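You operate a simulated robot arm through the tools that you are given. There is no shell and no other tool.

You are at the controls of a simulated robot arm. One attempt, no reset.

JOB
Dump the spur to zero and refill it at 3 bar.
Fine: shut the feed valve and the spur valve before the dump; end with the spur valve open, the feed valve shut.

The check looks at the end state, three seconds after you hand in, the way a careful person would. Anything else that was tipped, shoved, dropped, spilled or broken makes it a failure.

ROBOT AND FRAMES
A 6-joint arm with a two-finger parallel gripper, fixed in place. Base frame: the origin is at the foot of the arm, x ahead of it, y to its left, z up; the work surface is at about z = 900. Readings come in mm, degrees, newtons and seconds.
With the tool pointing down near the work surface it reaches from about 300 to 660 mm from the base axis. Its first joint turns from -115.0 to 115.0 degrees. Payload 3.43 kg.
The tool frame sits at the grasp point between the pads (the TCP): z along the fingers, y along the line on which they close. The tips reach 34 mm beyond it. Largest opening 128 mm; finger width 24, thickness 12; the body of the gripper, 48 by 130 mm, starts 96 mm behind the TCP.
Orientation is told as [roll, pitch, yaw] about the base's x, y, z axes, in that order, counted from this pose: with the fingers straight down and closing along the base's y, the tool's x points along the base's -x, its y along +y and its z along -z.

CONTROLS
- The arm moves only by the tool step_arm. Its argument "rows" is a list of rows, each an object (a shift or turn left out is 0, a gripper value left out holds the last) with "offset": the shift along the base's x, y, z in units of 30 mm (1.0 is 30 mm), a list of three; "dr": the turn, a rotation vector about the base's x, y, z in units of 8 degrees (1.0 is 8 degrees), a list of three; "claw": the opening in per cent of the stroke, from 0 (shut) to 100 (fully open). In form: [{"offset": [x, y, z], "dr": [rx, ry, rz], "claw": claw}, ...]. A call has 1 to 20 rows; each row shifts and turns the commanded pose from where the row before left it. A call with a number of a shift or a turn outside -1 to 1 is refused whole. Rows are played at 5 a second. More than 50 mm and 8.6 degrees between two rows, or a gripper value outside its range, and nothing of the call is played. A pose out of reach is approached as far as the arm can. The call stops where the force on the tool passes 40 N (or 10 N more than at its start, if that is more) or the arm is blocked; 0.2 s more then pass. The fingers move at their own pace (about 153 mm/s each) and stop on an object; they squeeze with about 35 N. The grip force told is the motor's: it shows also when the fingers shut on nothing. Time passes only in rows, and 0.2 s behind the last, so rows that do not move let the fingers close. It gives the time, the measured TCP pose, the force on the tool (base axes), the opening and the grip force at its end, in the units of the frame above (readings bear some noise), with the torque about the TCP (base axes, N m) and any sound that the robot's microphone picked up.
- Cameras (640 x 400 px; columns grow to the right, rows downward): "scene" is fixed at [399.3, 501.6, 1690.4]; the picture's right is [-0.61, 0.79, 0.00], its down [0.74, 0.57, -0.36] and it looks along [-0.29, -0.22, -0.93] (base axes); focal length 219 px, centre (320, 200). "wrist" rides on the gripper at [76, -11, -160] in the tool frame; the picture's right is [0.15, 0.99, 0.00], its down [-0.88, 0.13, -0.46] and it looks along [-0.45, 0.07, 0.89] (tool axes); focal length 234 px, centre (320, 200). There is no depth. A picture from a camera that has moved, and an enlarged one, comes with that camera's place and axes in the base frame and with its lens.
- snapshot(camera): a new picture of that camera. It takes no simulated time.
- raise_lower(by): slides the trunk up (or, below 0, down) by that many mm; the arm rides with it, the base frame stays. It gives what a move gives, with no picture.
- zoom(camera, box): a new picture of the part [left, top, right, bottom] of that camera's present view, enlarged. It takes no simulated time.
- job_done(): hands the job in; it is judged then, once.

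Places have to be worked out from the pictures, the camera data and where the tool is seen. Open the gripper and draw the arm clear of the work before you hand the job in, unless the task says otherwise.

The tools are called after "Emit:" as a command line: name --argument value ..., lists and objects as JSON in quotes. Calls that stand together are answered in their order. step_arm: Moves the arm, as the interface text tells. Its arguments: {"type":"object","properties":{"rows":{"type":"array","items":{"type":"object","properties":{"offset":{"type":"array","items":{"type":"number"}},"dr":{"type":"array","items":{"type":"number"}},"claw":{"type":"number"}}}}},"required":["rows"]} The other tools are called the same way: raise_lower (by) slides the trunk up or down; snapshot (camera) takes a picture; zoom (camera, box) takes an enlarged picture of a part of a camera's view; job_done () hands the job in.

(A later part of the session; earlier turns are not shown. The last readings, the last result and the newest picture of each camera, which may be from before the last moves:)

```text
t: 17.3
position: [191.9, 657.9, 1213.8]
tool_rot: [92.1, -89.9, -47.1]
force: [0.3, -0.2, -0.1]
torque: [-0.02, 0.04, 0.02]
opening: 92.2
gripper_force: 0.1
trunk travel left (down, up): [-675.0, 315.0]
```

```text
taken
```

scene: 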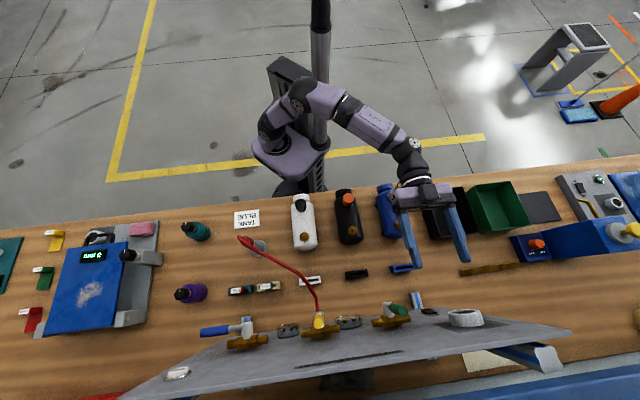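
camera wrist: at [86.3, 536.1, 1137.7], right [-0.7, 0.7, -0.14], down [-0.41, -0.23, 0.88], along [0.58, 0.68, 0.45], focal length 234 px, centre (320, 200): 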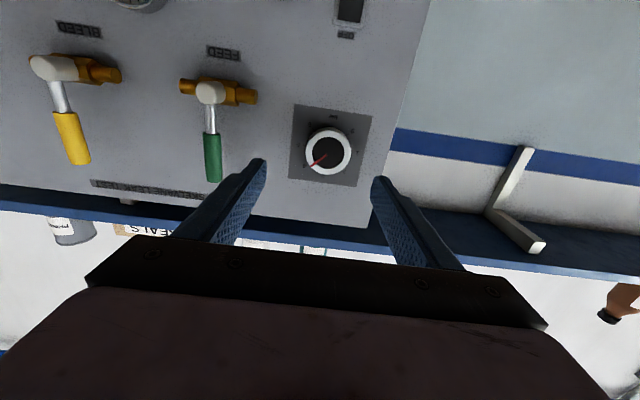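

From this closer view the knob sits about 13 mm further left, with its front face nearer 720 mm out (it stands only ~20 mm proud of the panel). I correct sideways and move 65 mm forward, then look again.

Emit:
step_arm --rows '[{"offset": [-0.31, 0.31, -0.08]}, {"offset": [0.766, 0.766, 0]}, {"offset": [0.766, 0.766, 0]}]'

Emit:
snapshot --camera "wrist"

Emit:
zoom --camera "scene" --box '[400, 270, 528, 350]'

```text
t: 18.1
position: [227.7, 713.5, 1211.8]
tool_rot: [84.0, -89.8, -39.0]
force: [-0.6, 0.8, 0.3]
torque: [0.02, 0.03, -0.01]
opening: 92.3
gripper_force: 0.0
trunk travel left (down, up): [-675.0, 315.0]
```

```text
taken
camera wrist: at [123.6, 591.8, 1135.5], right [-0.7, 0.7, -0.14], down [-0.41, -0.23, 0.88], along [0.58, 0.68, 0.45], focal length 234 px, centre (320, 200)
```

wrist: 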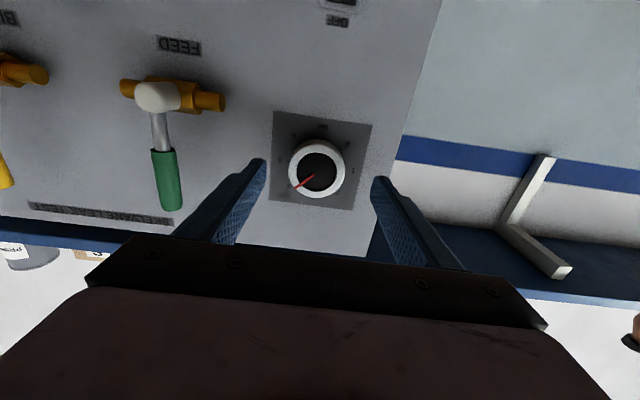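

```text
5.00 times, centred on (464, 310) of scene
camera zoom: at [399.3, 501.6, 1690.4], right [-0.61, 0.79, 0.0], down [0.74, 0.57, -0.36], along [-0.29, -0.22, -0.93], focal length 1097 px, centre (-400, -350)
```

zoom: 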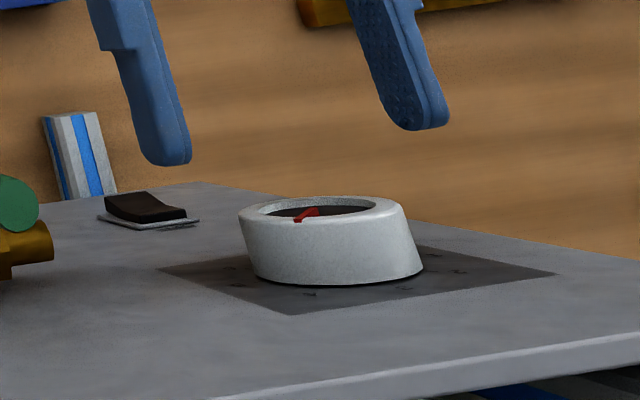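

The knob now sits nearly centred between the open fingers. I zoom in to check the centring and the pointer.

Emit:
zoom --camera "wrist" --box '[240, 120, 400, 220]'

```text
4.00 times, centred on (320, 170) of wrist
camera zoom: at [123.6, 591.8, 1135.5], right [-0.7, 0.7, -0.14], down [-0.41, -0.23, 0.88], along [0.58, 0.68, 0.45], focal length 937 px, centre (320, 320)
```

zoom: 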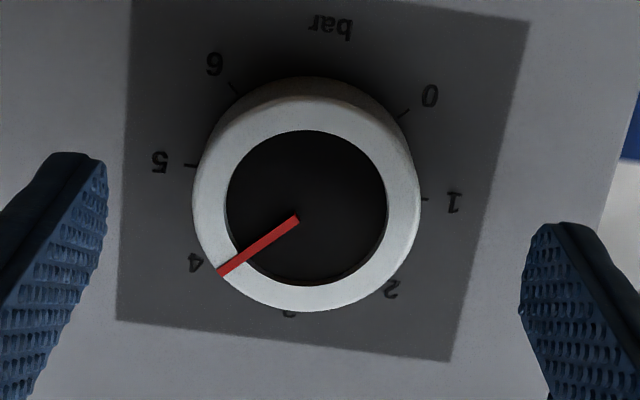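

The knob (≈55 mm across) is about 3–4 mm right of the finger centreline. I correct that and go in 26 mm slowly, still short of the panel face.

Emit:
step_arm --rows '[{"offset": [0.083, -0.083, 0.03]}, {"offset": [0.3, 0.3, 0]}, {"offset": [0.31, 0.31, 0]}]'

Emit:
zoom --camera "wrist" --box '[240, 120, 400, 220]'

Emit:
zoom --camera "scene" --box '[400, 270, 528, 350]'

```text
t: 18.9
position: [248.0, 728.6, 1212.1]
tool_rot: [92.4, -89.9, -47.3]
force: [0.2, 0.0, 0.0]
torque: [-0.01, -0.01, 0.01]
opening: 92.2
gripper_force: 0.2
trunk travel left (down, up): [-675.0, 315.0]
```

```text
4.00 times, centred on (320, 170) of wrist
camera zoom: at [143.2, 607.2, 1135.8], right [-0.7, 0.7, -0.14], down [-0.41, -0.23, 0.88], along [0.58, 0.68, 0.45], focal length 937 px, centre (320, 320)
```

zoom: 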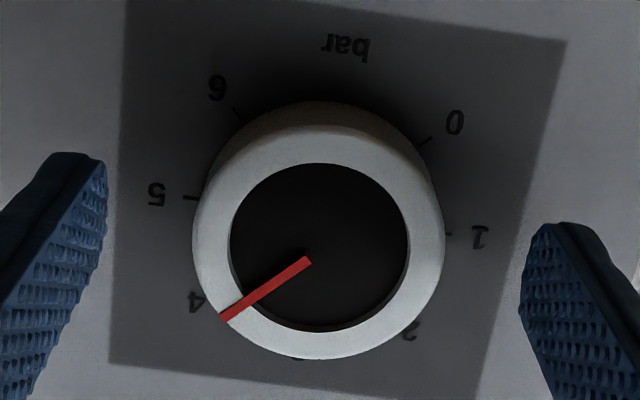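

```text
5.00 times, centred on (464, 310) of scene
camera zoom: at [399.3, 501.6, 1690.4], right [-0.61, 0.79, 0.0], down [0.74, 0.57, -0.36], along [-0.29, -0.22, -0.93], focal length 1097 px, centre (-400, -350)
```

zoom: 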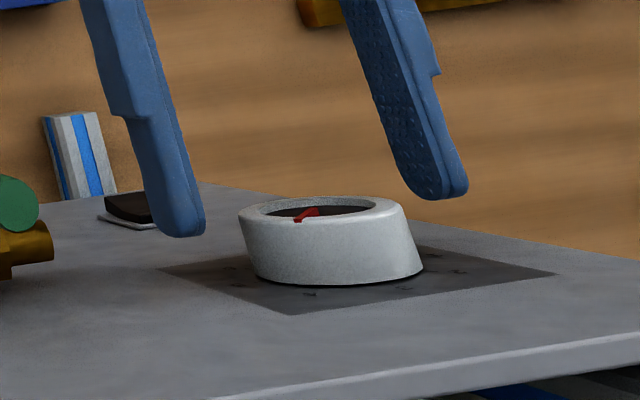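

The tips are level with the knob's front face, about 20 mm off the panel, and well centred. I go in 12 mm more and close on the knob.

Emit:
step_arm --rows '[{"offset": [0.12, 0.165, 0.03]}, {"offset": [0.14, 0.14, 0.02]}]'

Emit:
step_arm --rows '[{"claw": 55}, {"claw": 48}, {"claw": 42}, {"claw": 36}, {"claw": 30}]'

Emit:
zoom --camera "wrist" --box '[240, 120, 400, 220]'

Emit:
zoom --camera "scene" --box '[400, 270, 528, 350]'

```text
t: 19.5
position: [254.7, 736.9, 1212.9]
tool_rot: [85.1, -89.9, -40.2]
force: [0.1, 1.0, -0.9]
torque: [-0.03, 0.03, -0.03]
opening: 92.3
gripper_force: 0.0
trunk travel left (down, up): [-675.0, 315.0]
```

```text
t: 20.7
position: [255.5, 736.1, 1212.5]
tool_rot: [85.0, -89.8, -40.3]
force: [1.2, -3.5, -2.0]
torque: [0.06, -0.07, -0.01]
opening: 55.5
gripper_force: 44.7
trunk travel left (down, up): [-675.0, 315.0]
```

```text
4.00 times, centred on (320, 170) of wrist
camera zoom: at [151.1, 615.7, 1137.4], right [-0.7, 0.7, -0.14], down [-0.41, -0.23, 0.88], along [0.58, 0.67, 0.45], focal length 937 px, centre (320, 320)
```

zoom: 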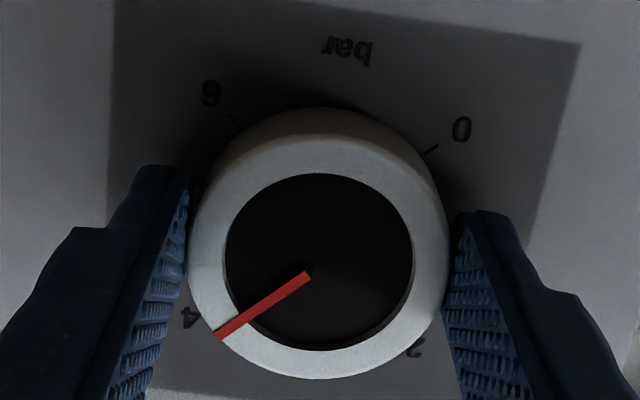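

```text
5.00 times, centred on (464, 310) of scene
camera zoom: at [399.3, 501.6, 1690.4], right [-0.61, 0.79, 0.0], down [0.74, 0.57, -0.36], along [-0.29, -0.22, -0.93], focal length 1097 px, centre (-400, -350)
```

zoom: 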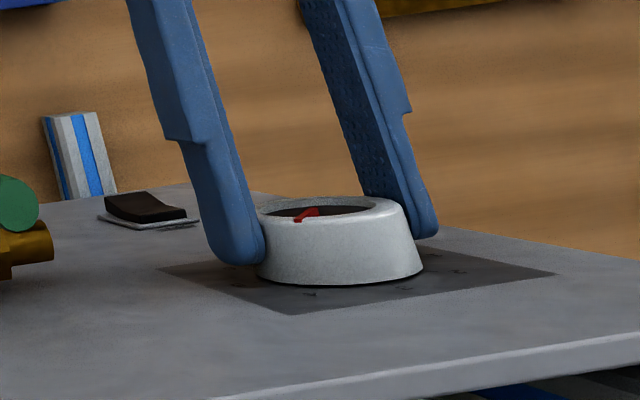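

The fingers hold the knob (55.5 mm) with little side load. I turn it 45° anticlockwise as seen facing the panel, from 4 toward 3 bar.

Emit:
step_arm --rows '[{"dr": [-0.5, -0.5, 0]}, {"dr": [-0.7, -0.7, 0]}, {"dr": [-0.7, -0.7, 0]}, {"dr": [-0.7, -0.7, 0]}, {"dr": [-0.7, -0.7, 0]}, {"dr": [-0.6, -0.6, 0]}]'

Emit:
snapshot --camera "wrist"

Emit:
zoom --camera "wrist" --box '[240, 120, 400, 220]'

Emit:
zoom --camera "scene" --box '[400, 270, 528, 350]'

```text
t: 22.1
position: [257.7, 736.5, 1214.3]
tool_rot: [-90.1, -46.0, 134.9]
force: [5.2, -6.1, -0.3]
torque: [-0.35, 0.4, 0.16]
opening: 55.7
gripper_force: 45.0
trunk travel left (down, up): [-675.0, 315.0]
```

```text
taken
camera wrist: at [187.2, 579.5, 1166.9], right [-0.43, 0.43, -0.79], down [-0.82, 0.18, 0.54], along [0.38, 0.88, 0.28], focal length 234 px, centre (320, 200)
```

wrist: 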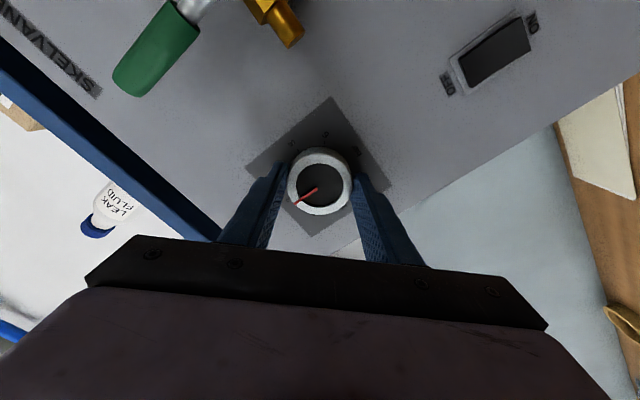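

```text
4.00 times, centred on (320, 170) of wrist
camera zoom: at [187.2, 579.5, 1166.9], right [-0.43, 0.43, -0.79], down [-0.82, 0.18, 0.54], along [0.38, 0.88, 0.28], focal length 937 px, centre (320, 320)
```

zoom: 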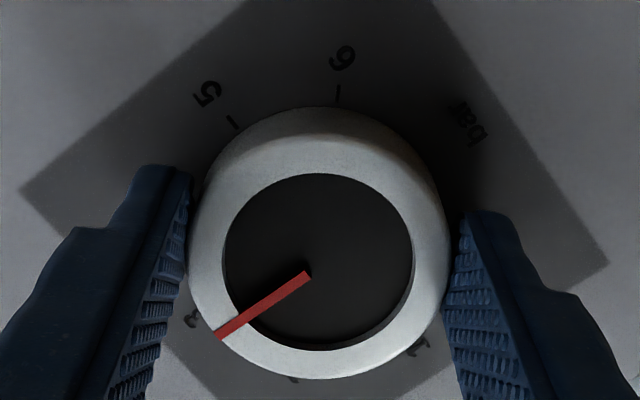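

```text
5.00 times, centred on (464, 310) of scene
camera zoom: at [399.3, 501.6, 1690.4], right [-0.61, 0.79, 0.0], down [0.74, 0.57, -0.36], along [-0.29, -0.22, -0.93], focal length 1097 px, centre (-400, -350)
```

zoom: 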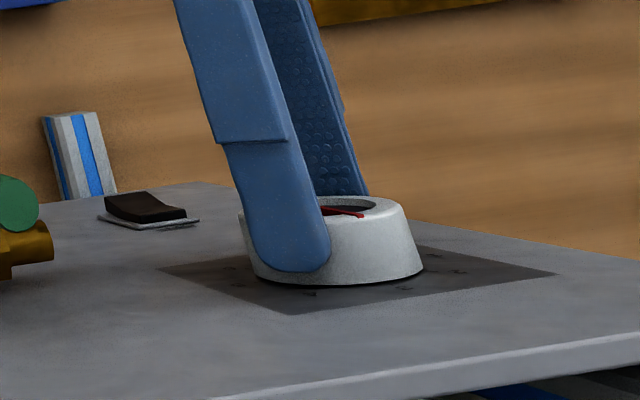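

The pointer stayed with the fingers and "3" now sits exactly where "4" was. I release, back straight out and check the setting.

Emit:
step_arm --rows '[{"claw": 60}, {"claw": 72}, {"offset": [-0.5, -0.5, 0], "claw": 72}, {"offset": [-0.7, -0.7, 0]}, {"offset": [-0.7, -0.7, 0]}]'

Emit:
zoom --camera "wrist" --box '[240, 100, 400, 200]'

Emit:
snapshot --camera "wrist"

```text
t: 23.3
position: [196.1, 679.4, 1213.4]
tool_rot: [-90.2, -46.0, 135.1]
force: [-1.0, 0.0, 0.1]
torque: [0.0, -0.03, 0.01]
opening: 92.1
gripper_force: 0.1
trunk travel left (down, up): [-675.0, 315.0]
```

```text
4.00 times, centred on (320, 150) of wrist
camera zoom: at [127.9, 523.5, 1166.1], right [-0.43, 0.43, -0.79], down [-0.82, 0.18, 0.54], along [0.37, 0.88, 0.28], focal length 937 px, centre (320, 400)
```

zoom: 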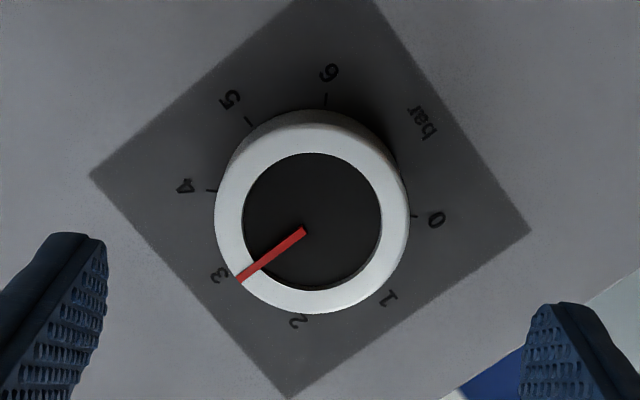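

```text
taken
camera wrist: at [127.9, 523.5, 1166.1], right [-0.43, 0.43, -0.79], down [-0.82, 0.18, 0.54], along [0.37, 0.88, 0.28], focal length 234 px, centre (320, 200)
```

wrist: 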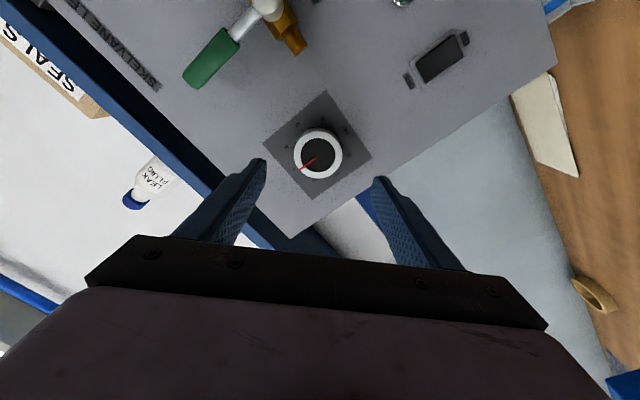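

The pointer reads 3 bar. I retreat, straighten the tool's roll, close the fingers and traverse well clear of the levers toward the blue SPUR handle.

Emit:
step_arm --rows '[{"offset": [-0.92, -0.92, 0], "claw": 0}, {"offset": [0.943, -0.943, 0], "dr": [0.65, 0.65, 0]}, {"offset": [0.943, -0.943, 0], "dr": [0.65, 0.65, 0]}, {"offset": [0.943, -0.943, 0], "dr": [0.65, 0.65, 0]}, {"offset": [0.943, -0.943, 0], "dr": [0.65, 0.65, 0]}, {"offset": [0.943, -0.943, 0], "dr": [0.65, 0.65, 0]}, {"offset": [0.943, -0.943, 0], "dr": [0.65, 0.65, 0]}]'

Emit:
snapshot --camera "wrist"

Emit:
snapshot --camera "scene"

```text
t: 24.9
position: [341.4, 482.5, 1212.5]
tool_rot: [84.8, -89.8, -39.7]
force: [-0.2, 0.2, -0.7]
torque: [-0.05, 0.01, 0.03]
opening: 0.1
gripper_force: 32.9
trunk travel left (down, up): [-675.0, 315.0]
```

```text
taken
camera wrist: at [237.0, 361.4, 1136.8], right [-0.7, 0.7, -0.14], down [-0.41, -0.23, 0.88], along [0.58, 0.68, 0.45], focal length 234 px, centre (320, 200)
```

wrist: 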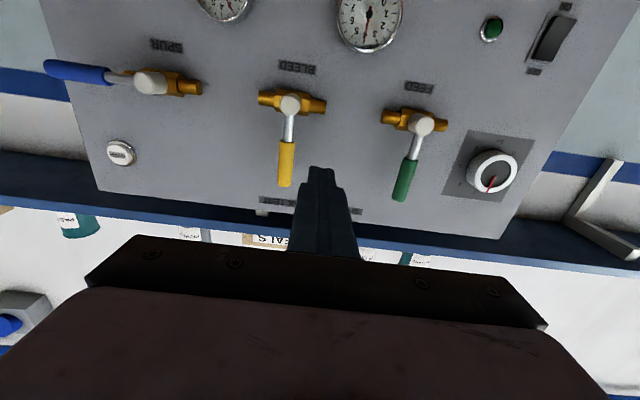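

```text
taken
```

scene: 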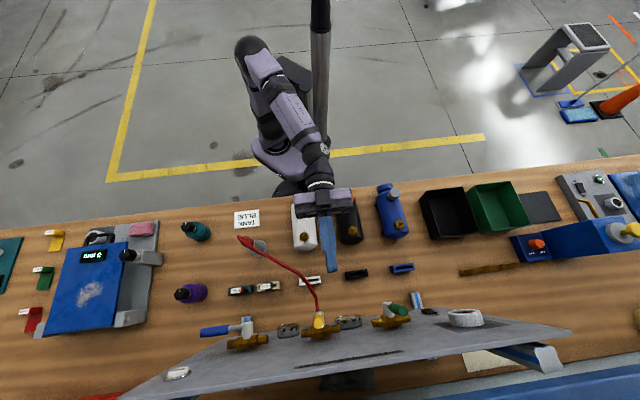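

Everything looks as expected: FEED and BLEED crosswise, dial at 3. I continue right to stand in front of the blue handle and tip the tool about 25° downward, so the gripper body stays above the red hose.

Emit:
step_arm --rows '[{"offset": [0.881, -0.881, 0]}, {"offset": [0.881, -0.881, 0]}, {"offset": [0.881, -0.881, 0]}, {"offset": [0.881, -0.881, 0], "dr": [-0.55, 0.55, 0]}, {"offset": [0.881, -0.881, 0], "dr": [-0.55, 0.55, 0]}, {"offset": [0.881, -0.881, 0], "dr": [-0.55, 0.55, 0]}, {"offset": [0.881, -0.881, 0], "dr": [-0.55, 0.55, 0]}]'

Emit:
snapshot --camera "wrist"

Emit:
snapshot --camera "scene"

```text
t: 26.5
position: [494.9, 328.2, 1205.0]
tool_rot: [0.4, -64.9, 44.6]
force: [0.3, -0.4, -1.0]
torque: [0.0, 0.0, 0.0]
opening: 0.1
gripper_force: 32.8
out of reach, approached as far as the arm can: row 4, 5
trunk travel left (down, up): [-675.0, 315.0]
```

```text
taken
camera wrist: at [378.5, 194.6, 1203.5], right [-0.74, 0.66, -0.13], down [-0.12, 0.06, 0.99], along [0.66, 0.75, 0.03], focal length 234 px, centre (320, 200)
```

wrist: 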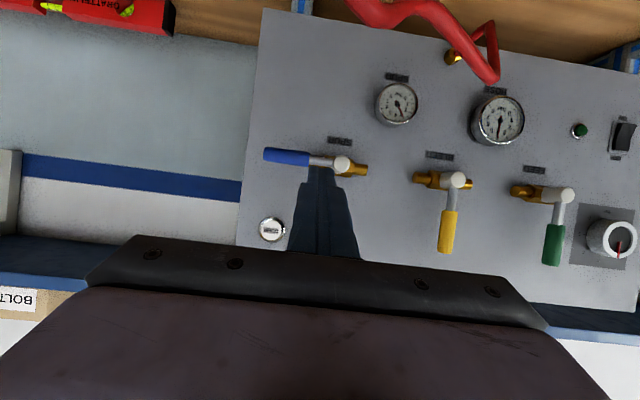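

```text
taken
```

scene: 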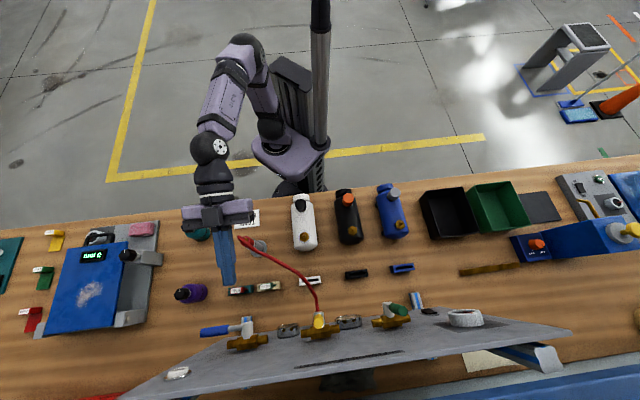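

The arm ended at t≈118 along the panel, as two rows were not fully reached. The SPUR gauge needle seems to have moved, so I zoom on both gauges.

Emit:
zoom --camera "wrist" --box '[360, 60, 540, 172]'

Emit:
zoom --camera "wrist" --box '[240, 110, 400, 260]'

```text
3.56 times, centred on (450, 116) of wrist
camera zoom: at [378.5, 194.6, 1203.5], right [-0.74, 0.66, -0.13], down [-0.12, 0.06, 0.99], along [0.66, 0.75, 0.03], focal length 833 px, centre (-142, 499)
```

zoom: 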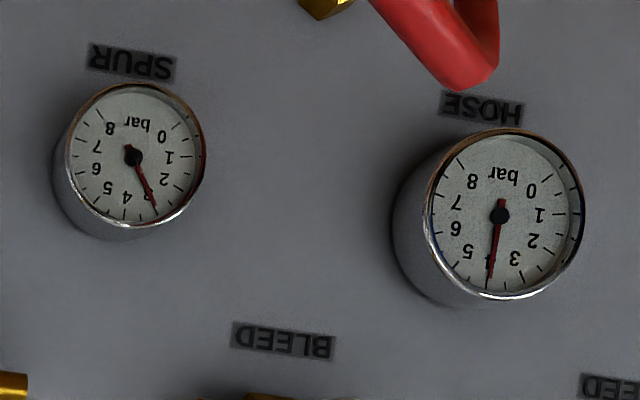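

```text
2.67 times, centred on (320, 185) of wrist
camera zoom: at [378.5, 194.6, 1203.5], right [-0.74, 0.66, -0.13], down [-0.12, 0.06, 0.99], along [0.66, 0.75, 0.03], focal length 624 px, centre (320, 240)
```

zoom: 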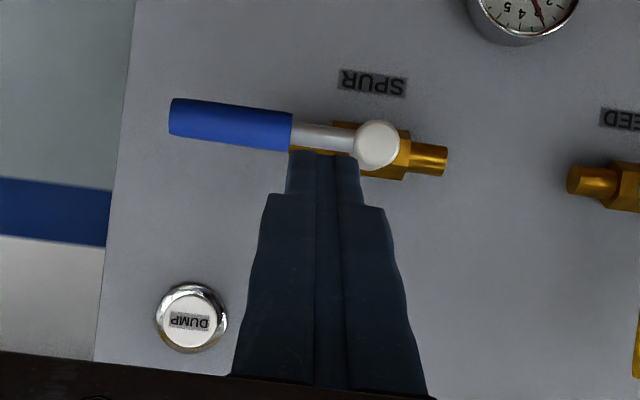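

The SPUR gauge has followed the regulator to 3 bar while HOSE is trapped at 4 bar, so the spur is fed straight from the regulator and the shut FEED keeps the hose untouched. I now go to a standoff in front of and below the blue handle's grip.

Emit:
step_arm --rows '[{"offset": [0.484, -0.202, -0.756]}, {"offset": [0.484, -0.202, -0.756]}, {"offset": [0.484, -0.202, -0.756]}]'

Emit:
snapshot --camera "wrist"

Emit:
snapshot --camera "scene"

```text
t: 27.3
position: [538.8, 310.7, 1136.7]
tool_rot: [0.3, -65.2, 44.6]
force: [0.1, -0.7, 0.6]
torque: [-0.03, -0.02, 0.01]
opening: 0.0
gripper_force: 33.4
trunk travel left (down, up): [-675.0, 315.0]
```

```text
taken
camera wrist: at [421.4, 176.5, 1135.0], right [-0.74, 0.66, -0.13], down [-0.12, 0.06, 0.99], along [0.66, 0.75, 0.04], focal length 234 px, centre (320, 200)
```

wrist: 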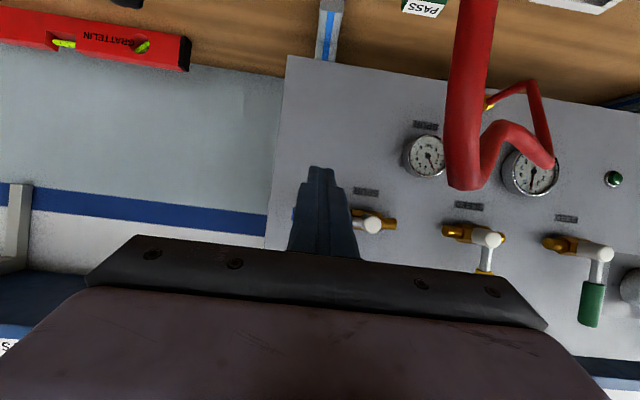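

```text
taken
```

scene: 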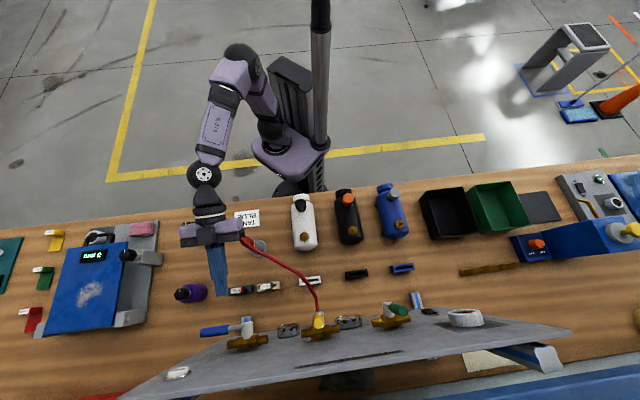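

The hose arches to about z≈1130 near the plug; with the tilted tool the gripper body clears it. I go straight forward so the fingertips slip under the blue grip.

Emit:
step_arm --rows '[{"offset": [0.577, 0.577, 0]}, {"offset": [0.577, 0.577, 0]}, {"offset": [0.56, 0.56, 0]}]'

Emit:
snapshot --camera "wrist"

Emit:
zoom --camera "scene" --box '[170, 220, 330, 380]'

```text
t: 28.1
position: [589.2, 360.4, 1135.3]
tool_rot: [0.4, -65.0, 44.6]
force: [0.1, -0.3, 0.0]
torque: [-0.01, 0.02, -0.01]
opening: 0.0
gripper_force: 32.9
trunk travel left (down, up): [-675.0, 315.0]
```

```text
taken
camera wrist: at [473.2, 228.3, 1134.7], right [-0.74, 0.66, -0.13], down [-0.12, 0.06, 0.99], along [0.66, 0.75, 0.03], focal length 234 px, centre (320, 200)
```

wrist: 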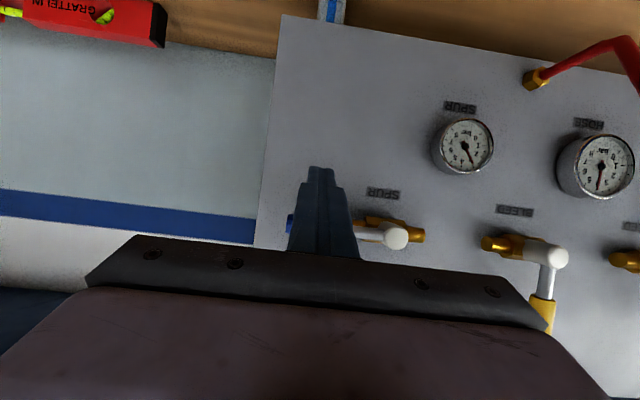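

```text
2.50 times, centred on (250, 300) of scene
camera zoom: at [399.3, 501.6, 1690.4], right [-0.61, 0.79, 0.0], down [0.74, 0.57, -0.36], along [-0.29, -0.22, -0.93], focal length 548 px, centre (495, -50)
```

zoom: 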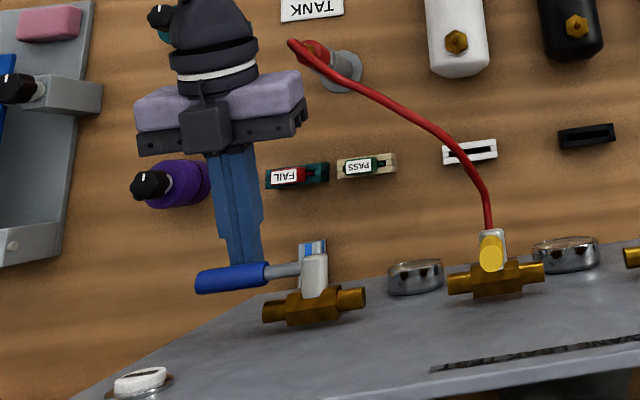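

The fingers are under the blue grip. I push it up along its arc, first to about 45°.

Emit:
step_arm --rows '[{"offset": [0, 0, 0.262]}, {"offset": [0, 0, 0.262]}, {"offset": [0.038, -0.038, 0.323]}, {"offset": [0.038, -0.038, 0.323]}, {"offset": [-0.021, 0.021, 0.327]}, {"offset": [-0.021, 0.021, 0.327]}, {"offset": [-0.081, 0.081, 0.305]}, {"offset": [-0.081, 0.081, 0.305]}]'

Emit:
zoom --camera "scene" --box '[170, 220, 330, 380]'

Emit:
snapshot --camera "wrist"

```text
t: 29.9
position: [585.5, 365.8, 1210.4]
tool_rot: [0.3, -65.2, 44.6]
force: [0.6, 0.6, -0.9]
torque: [-0.01, 0.03, 0.02]
opening: 0.0
gripper_force: 32.9
trunk travel left (down, up): [-675.0, 315.0]
```

```text
2.50 times, centred on (250, 300) of scene
camera zoom: at [399.3, 501.6, 1690.4], right [-0.61, 0.79, 0.0], down [0.74, 0.57, -0.36], along [-0.29, -0.22, -0.93], focal length 548 px, centre (495, -50)
```

zoom: 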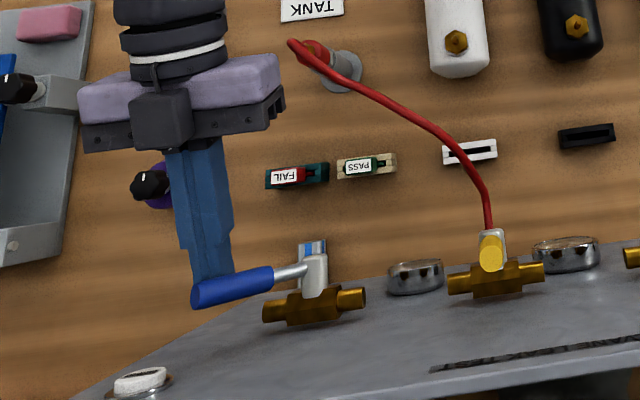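

```text
taken
camera wrist: at [468.6, 231.7, 1209.0], right [-0.74, 0.66, -0.13], down [-0.12, 0.06, 0.99], along [0.66, 0.75, 0.04], focal length 234 px, centre (320, 200)
```

wrist: 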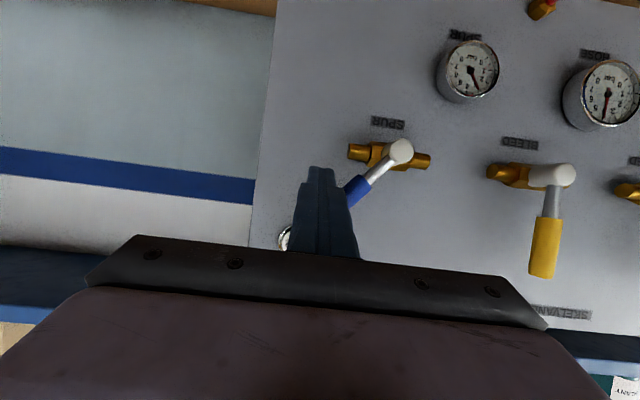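

The blue handle is following the fingertips, now at about 45°. I complete the arc to vertical and press lightly into the stop.

Emit:
step_arm --rows '[{"offset": [-0.136, 0.136, 0.268]}, {"offset": [-0.136, 0.136, 0.268]}, {"offset": [-0.178, 0.178, 0.207]}, {"offset": [-0.178, 0.178, 0.207]}, {"offset": [-0.211, 0.211, 0.137]}, {"offset": [-0.211, 0.211, 0.1]}, {"offset": [-0.05, 0.05, 0]}, {"offset": [-0.05, 0.05, 0]}]'

Emit:
zoom --camera "scene" --box '[170, 220, 330, 380]'

Emit:
snapshot --camera "wrist"

```text
t: 31.7
position: [553.7, 395.9, 1244.9]
tool_rot: [0.7, -65.3, 44.5]
force: [6.2, -6.6, -1.1]
torque: [-0.11, -0.07, -0.23]
opening: 0.0
gripper_force: 33.5
trunk travel left (down, up): [-675.0, 315.0]
```

```text
2.50 times, centred on (250, 300) of scene
camera zoom: at [399.3, 501.6, 1690.4], right [-0.61, 0.79, 0.0], down [0.74, 0.57, -0.36], along [-0.29, -0.22, -0.93], focal length 548 px, centre (495, -50)
```

zoom: 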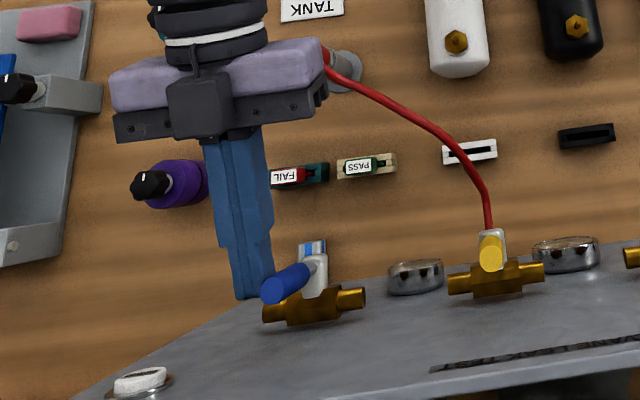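

```text
taken
camera wrist: at [437.6, 262.9, 1243.2], right [-0.74, 0.66, -0.13], down [-0.12, 0.06, 0.99], along [0.66, 0.75, 0.04], focal length 234 px, centre (320, 200)
```

wrist: 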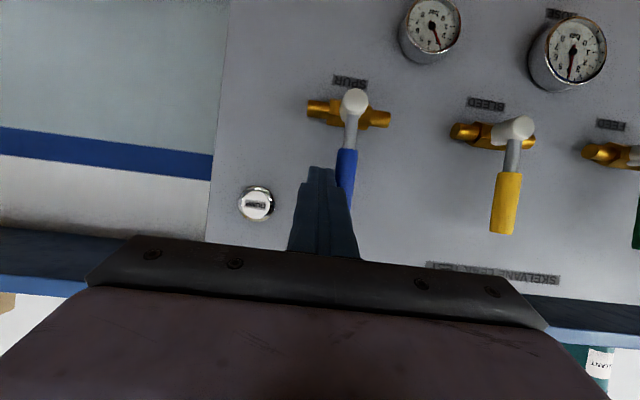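

A side force of about 9 N builds up, suggesting the stop. I zoom to confirm the blue handle is square to its pipe.

Emit:
zoom --camera "wrist" --box '[280, 60, 440, 220]'

Emit:
zoom --camera "wrist" --box '[390, 0, 620, 144]'

```text
2.50 times, centred on (360, 140) of wrist
camera zoom: at [437.6, 262.9, 1243.2], right [-0.74, 0.66, -0.13], down [-0.12, 0.06, 0.99], along [0.66, 0.75, 0.04], focal length 585 px, centre (220, 350)
```

zoom: 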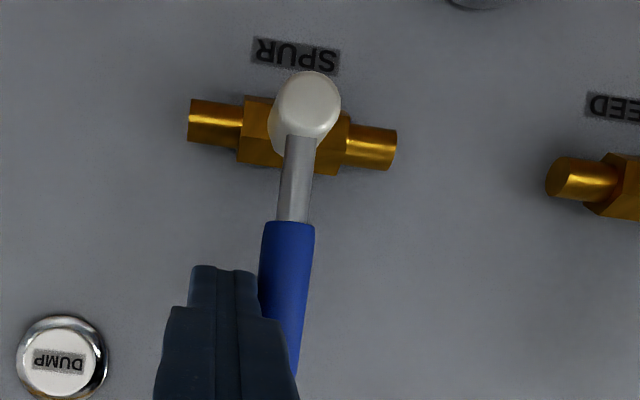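

```text
2.78 times, centred on (505, 72) of wrist
camera zoom: at [437.6, 262.9, 1243.2], right [-0.74, 0.66, -0.13], down [-0.12, 0.06, 0.99], along [0.66, 0.75, 0.04], focal length 650 px, centre (-194, 556)
```

zoom: 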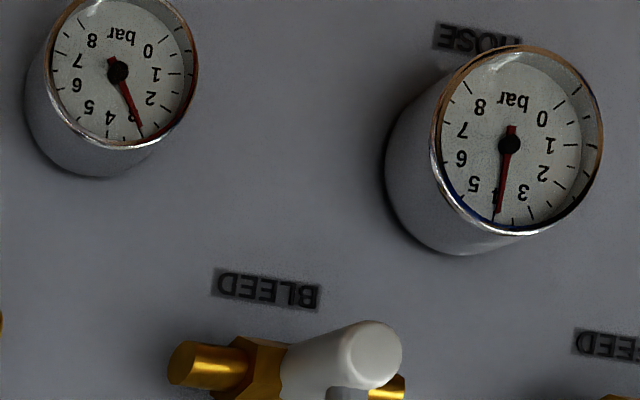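

The blue handle is square to the pipe: SPUR is shut, with gauges at SPUR 3 and HOSE 4. I free the fingers, back off, level the tool and line up with the DUMP button near (635,395,1265).

Emit:
step_arm --rows '[{"offset": [0.3, -0.3, 0]}, {"offset": [-0.707, -0.707, 0.2]}, {"offset": [-0.707, -0.707, 0.2]}, {"offset": [0.5, -0.5, 0.13], "dr": [0.55, -0.55, 0]}, {"offset": [0.53, -0.53, 0.13], "dr": [0.55, -0.55, 0]}, {"dr": [0.55, -0.55, 0]}, {"dr": [0.55, -0.55, 0]}]'

Emit:
snapshot --camera "wrist"

Emit:
snapshot --camera "scene"

```text
t: 33.3
position: [548.2, 316.4, 1265.2]
tool_rot: [83.7, -89.8, -38.8]
force: [0.6, -0.7, 0.4]
torque: [0.0, -0.02, -0.01]
opening: 0.0
gripper_force: 32.8
trunk travel left (down, up): [-675.0, 315.0]
```

```text
taken
camera wrist: at [443.9, 196.2, 1189.4], right [-0.7, 0.7, -0.14], down [-0.41, -0.23, 0.88], along [0.58, 0.67, 0.45], focal length 234 px, centre (320, 200)
```

wrist: 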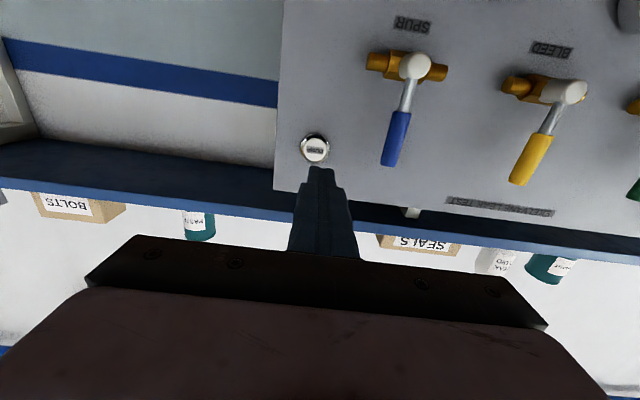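

```text
taken
```

scene: 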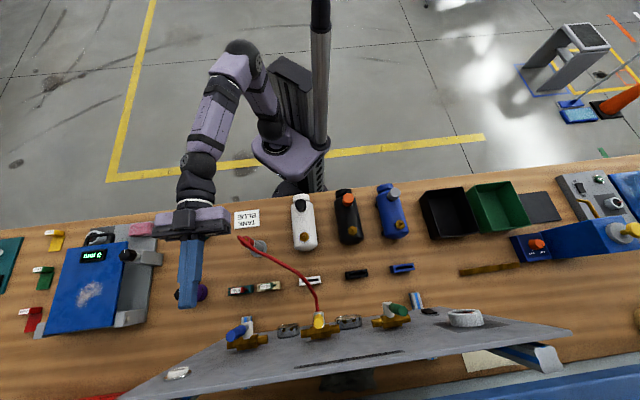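

I zoom in to line up the fingertip with the DUMP button precisely.

Emit:
zoom --camera "wrist" --box '[270, 110, 366, 210]'

Emit:
zoom --camera "scene" --box '[140, 330, 240, 400]'

```text
4.00 times, centred on (318, 160) of wrist
camera zoom: at [443.9, 196.2, 1189.4], right [-0.7, 0.7, -0.14], down [-0.41, -0.23, 0.88], along [0.58, 0.67, 0.45], focal length 937 px, centre (328, 360)
```

zoom: 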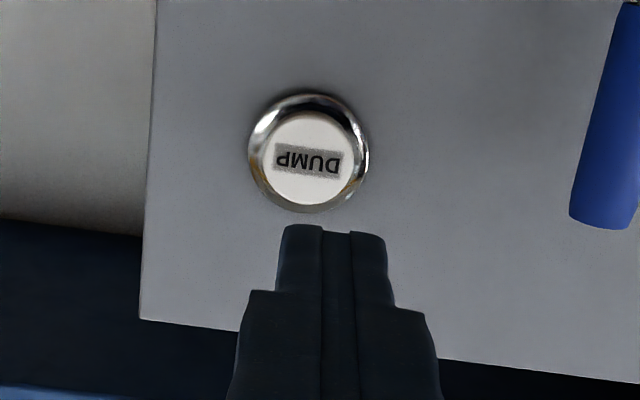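

```text
5.71 times, centred on (190, 365) of scene
camera zoom: at [399.3, 501.6, 1690.4], right [-0.61, 0.79, 0.0], down [0.74, 0.57, -0.36], along [-0.29, -0.22, -0.93], focal length 1254 px, centre (1063, -743)
```

zoom: 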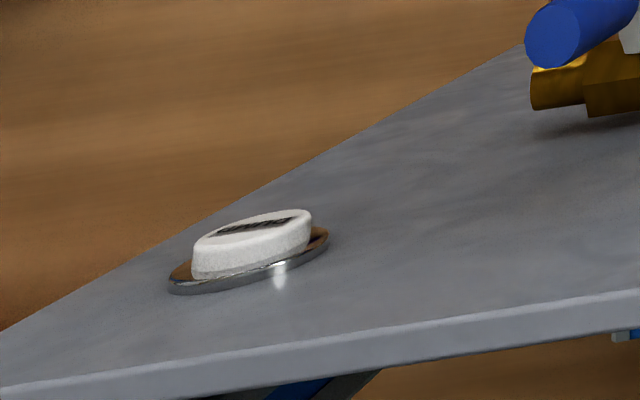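

The button cap stands about 10 mm proud, roughly 6 mm to the right of the fingertip line. I correct and advance 65 mm, then check again before touching.

Emit:
step_arm --rows '[{"offset": [0.15, -0.15, -0.05]}, {"offset": [0.766, 0.766, 0]}, {"offset": [0.766, 0.766, 0]}]'

Emit:
zoom --camera "wrist" --box '[270, 110, 366, 210]'

Emit:
zoom --camera "scene" --box '[140, 330, 240, 400]'

```text
t: 34.1
position: [598.3, 360.2, 1264.5]
tool_rot: [80.1, -89.8, -35.2]
force: [-0.8, 0.4, -0.8]
torque: [0.02, 0.0, -0.02]
opening: 0.0
gripper_force: 32.6
trunk travel left (down, up): [-675.0, 315.0]
```

```text
4.00 times, centred on (318, 160) of wrist
camera zoom: at [494.4, 238.3, 1187.6], right [-0.7, 0.7, -0.14], down [-0.41, -0.23, 0.88], along [0.58, 0.68, 0.45], focal length 937 px, centre (328, 360)
```

zoom: 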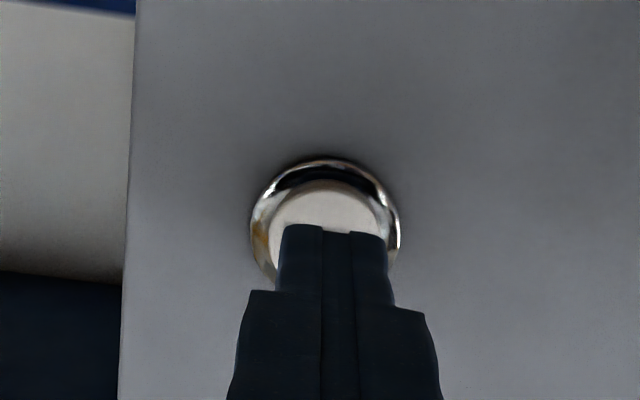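

```text
5.71 times, centred on (190, 365) of scene
camera zoom: at [399.3, 501.6, 1690.4], right [-0.61, 0.79, 0.0], down [0.74, 0.57, -0.36], along [-0.29, -0.22, -0.93], focal length 1254 px, centre (1063, -743)
```

zoom: 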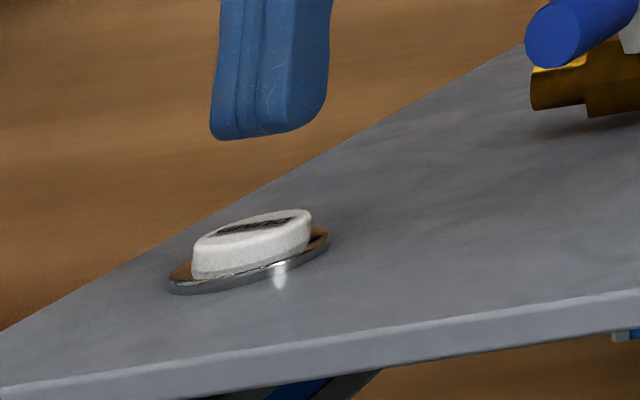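

The tip is about 24 mm short of the cap and roughly 2 mm left and 2–3 mm high. I correct and creep forward 20 mm.

Emit:
step_arm --rows '[{"offset": [0.047, -0.047, -0.083]}, {"offset": [0.16, 0.16, 0]}, {"offset": [0.16, 0.16, 0]}, {"offset": [0.15, 0.15, 0]}]'

Emit:
zoom --camera "wrist" --box '[270, 110, 366, 210]'

Emit:
zoom --camera "scene" --box '[140, 330, 240, 400]'

```text
t: 35.1
position: [614.3, 371.6, 1260.8]
tool_rot: [92.0, -89.8, -47.2]
force: [-0.3, -0.4, -0.9]
torque: [-0.01, -0.02, -0.02]
opening: 0.3
gripper_force: 33.7
trunk travel left (down, up): [-675.0, 315.0]
```

```text
4.00 times, centred on (318, 160) of wrist
camera zoom: at [509.8, 250.6, 1185.4], right [-0.7, 0.7, -0.14], down [-0.41, -0.23, 0.88], along [0.58, 0.67, 0.45], focal length 937 px, centre (328, 360)
```

zoom: 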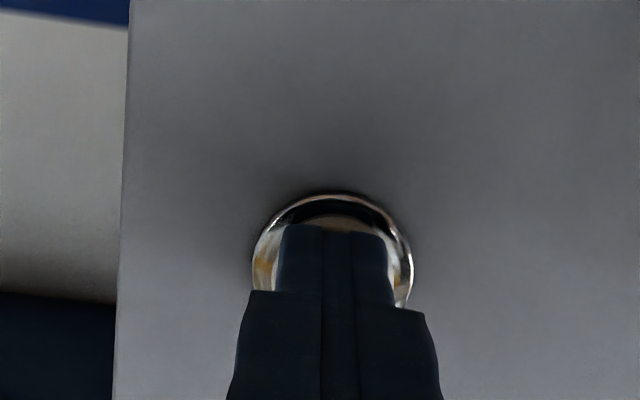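

```text
5.71 times, centred on (190, 365) of scene
camera zoom: at [399.3, 501.6, 1690.4], right [-0.61, 0.79, 0.0], down [0.74, 0.57, -0.36], along [-0.29, -0.22, -0.93], focal length 1254 px, centre (1063, -743)
```

zoom: 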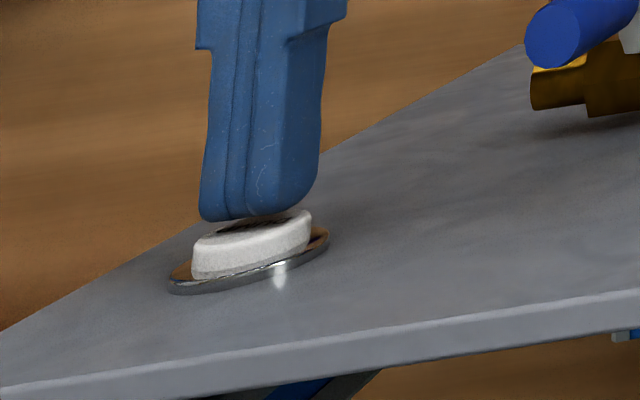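

The tip is centred on the cap and nearly touching. I press in with 2 mm steps, watching force and sound.

Emit:
step_arm --rows '[{"offset": [0.047, 0.047, 0]}, {"offset": [0.047, 0.047, 0]}, {"offset": [0.047, 0.047, 0]}]'

Emit:
zoom --camera "scene" --box '[140, 330, 240, 400]'

```text
t: 35.9
position: [618.6, 375.8, 1260.9]
tool_rot: [91.2, -89.9, -46.1]
force: [-2.8, -1.9, -0.9]
torque: [-0.03, 0.04, 0.04]
opening: 0.0
gripper_force: 33.1
trunk travel left (down, up): [-675.0, 315.0]
heard: click
```

```text
5.71 times, centred on (190, 365) of scene
camera zoom: at [399.3, 501.6, 1690.4], right [-0.61, 0.79, 0.0], down [0.74, 0.57, -0.36], along [-0.29, -0.22, -0.93], focal length 1254 px, centre (1063, -743)
```

zoom: 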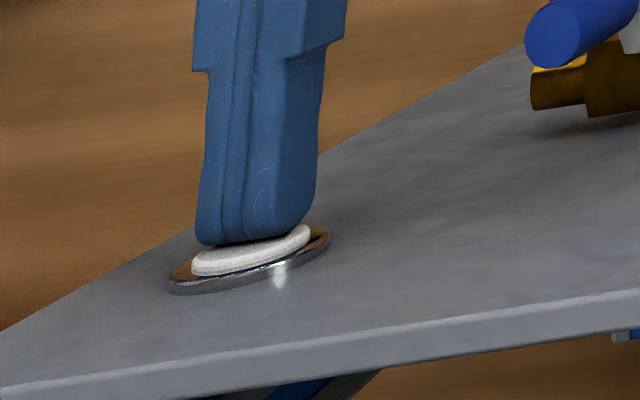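

A click was heard and the cap is depressed at about 3 N. I press 1 mm more and hold for several seconds to vent the spur.

Emit:
step_arm --rows '[{"offset": [0.025, 0.025, 0]}, {}, {}, {}, {}, {}, {}, {}, {}, {}, {}, {}, {}, {}, {}, {}, {}, {}, {}, {}]'

Emit:
snapshot --camera "wrist"

Emit:
snapshot --camera "scene"

```text
t: 40.1
position: [618.3, 374.6, 1261.8]
tool_rot: [117.2, -89.9, -72.3]
force: [-4.3, -4.5, 0.1]
torque: [0.03, 0.02, -0.01]
opening: 0.0
gripper_force: 33.3
trunk travel left (down, up): [-675.0, 315.0]
```

```text
taken
camera wrist: at [514.5, 254.6, 1186.3], right [-0.7, 0.7, -0.14], down [-0.41, -0.23, 0.88], along [0.58, 0.67, 0.45], focal length 234 px, centre (320, 200)
```

wrist: 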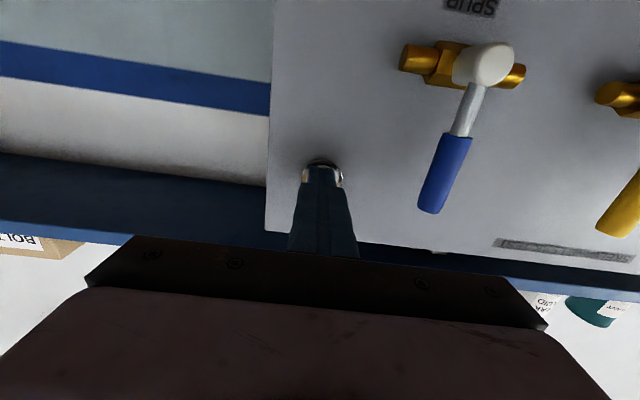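

```text
taken
```

scene: 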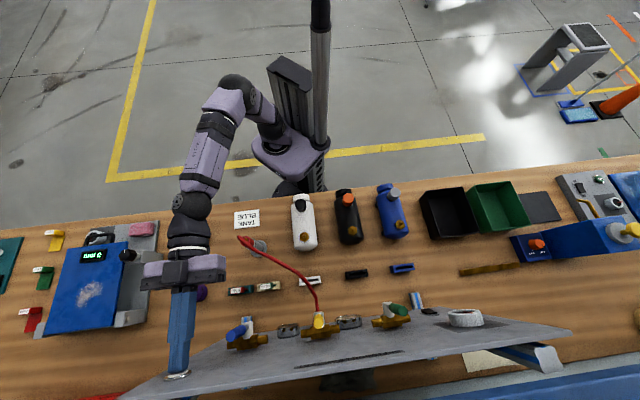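

The blocked view hides the gauge, so I hold 3 more seconds, then back straight out and tilt down to read it.

Emit:
step_arm --rows '[{}, {}, {}, {}, {}, {}, {}, {}, {}, {}, {}, {}, {}, {}, {}]'

Emit:
step_arm --rows '[{"offset": [-0.5, -0.5, 0]}, {"offset": [-0.8, -0.8, 0]}, {"offset": [-0.8, -0.8, 0]}, {"offset": [-0.6, 0.4, 0], "dr": [-0.55, 0.55, 0]}, {"offset": [-0.6, 0.6, 0], "dr": [-0.55, 0.55, 0]}, {"offset": [-0.6, 0.6, 0], "dr": [-0.55, 0.55, 0]}, {"offset": [-0.6, 0.6, 0], "dr": [-0.55, 0.55, 0]}]'

Emit:
snapshot --camera "wrist"

Emit:
zoom --camera "scene" --box '[140, 330, 240, 400]'

```text
t: 43.3
position: [619.8, 376.1, 1261.4]
tool_rot: [116.4, -89.8, -71.4]
force: [-3.3, -4.0, 0.6]
torque: [0.02, 0.01, 0.02]
opening: 0.0
gripper_force: 32.9
trunk travel left (down, up): [-675.0, 315.0]
```

```text
t: 44.9
position: [493.0, 365.5, 1256.1]
tool_rot: [1.2, -65.3, 44.6]
force: [0.5, -0.2, -1.0]
torque: [0.04, 0.01, 0.02]
opening: 0.0
gripper_force: 32.8
out of reach, approached as far as the arm can: row 7
trunk travel left (down, up): [-675.0, 315.0]
```

```text
taken
camera wrist: at [379.0, 231.1, 1253.9], right [-0.75, 0.65, -0.12], down [-0.12, 0.05, 0.99], along [0.65, 0.76, 0.04], focal length 234 px, centre (320, 200)
```

wrist: 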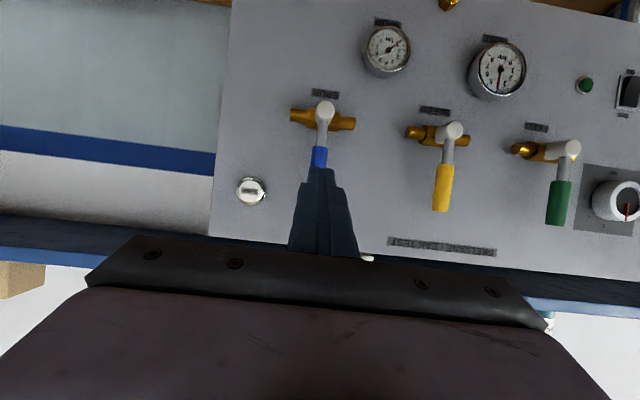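

```text
5.71 times, centred on (190, 365) of scene
camera zoom: at [399.3, 501.6, 1690.4], right [-0.61, 0.79, 0.0], down [0.74, 0.57, -0.36], along [-0.29, -0.22, -0.93], focal length 1254 px, centre (1063, -743)
```

zoom: 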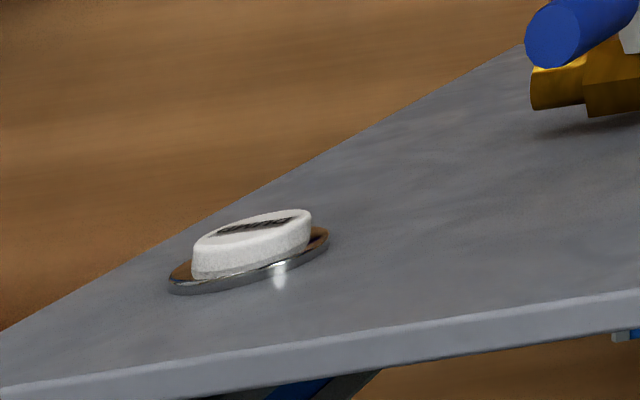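

The button has sprung back. I read the gauges close up.

Emit:
zoom --camera "wrist" --box '[350, 10, 430, 90]'

Emit:
zoom --camera "wrist" --box '[450, 20, 550, 110]'

Emit:
zoom --camera "wrist" --box '[560, 50, 640, 230]'

```text
5.00 times, centred on (390, 50) of wrist
camera zoom: at [379.0, 231.1, 1253.9], right [-0.75, 0.65, -0.12], down [-0.12, 0.05, 0.99], along [0.65, 0.76, 0.04], focal length 1171 px, centre (-30, 950)
```

zoom: 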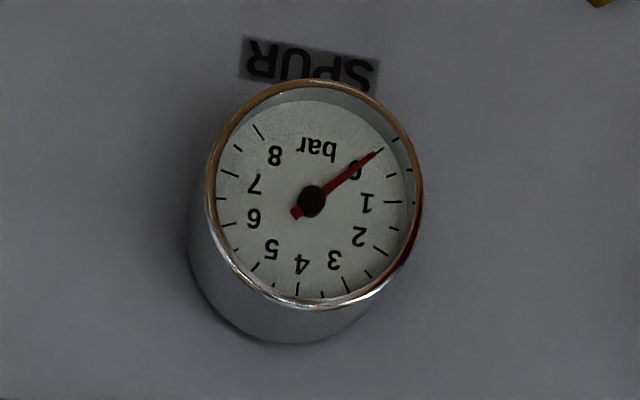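

```text
4.44 times, centred on (500, 65) of wrist
camera zoom: at [379.0, 231.1, 1253.9], right [-0.75, 0.65, -0.12], down [-0.12, 0.05, 0.99], along [0.65, 0.76, 0.04], focal length 1041 px, centre (-480, 800)
```

zoom: 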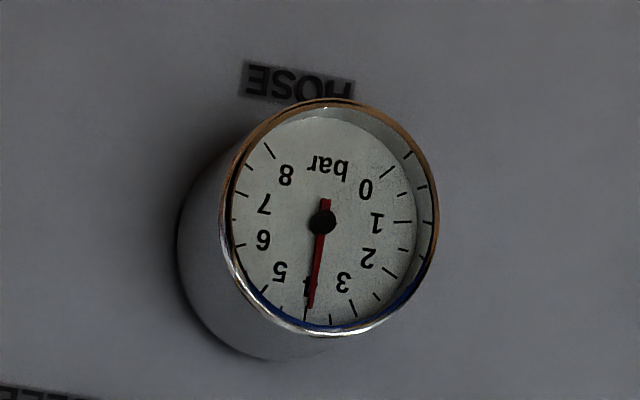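

```text
2.22 times, centred on (600, 140) of wrist
camera zoom: at [379.0, 231.1, 1253.9], right [-0.75, 0.65, -0.12], down [-0.12, 0.05, 0.99], along [0.65, 0.76, 0.04], focal length 520 px, centre (-302, 333)
```

zoom: 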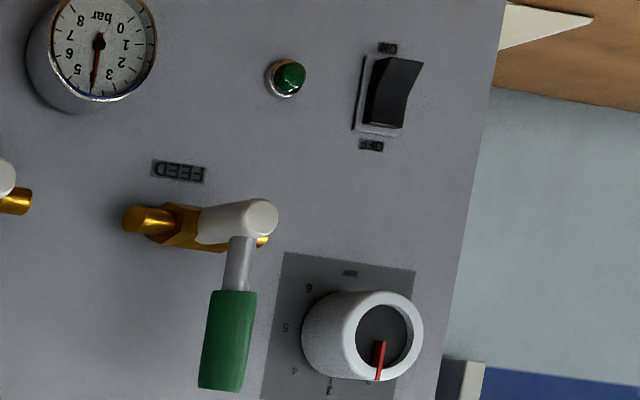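

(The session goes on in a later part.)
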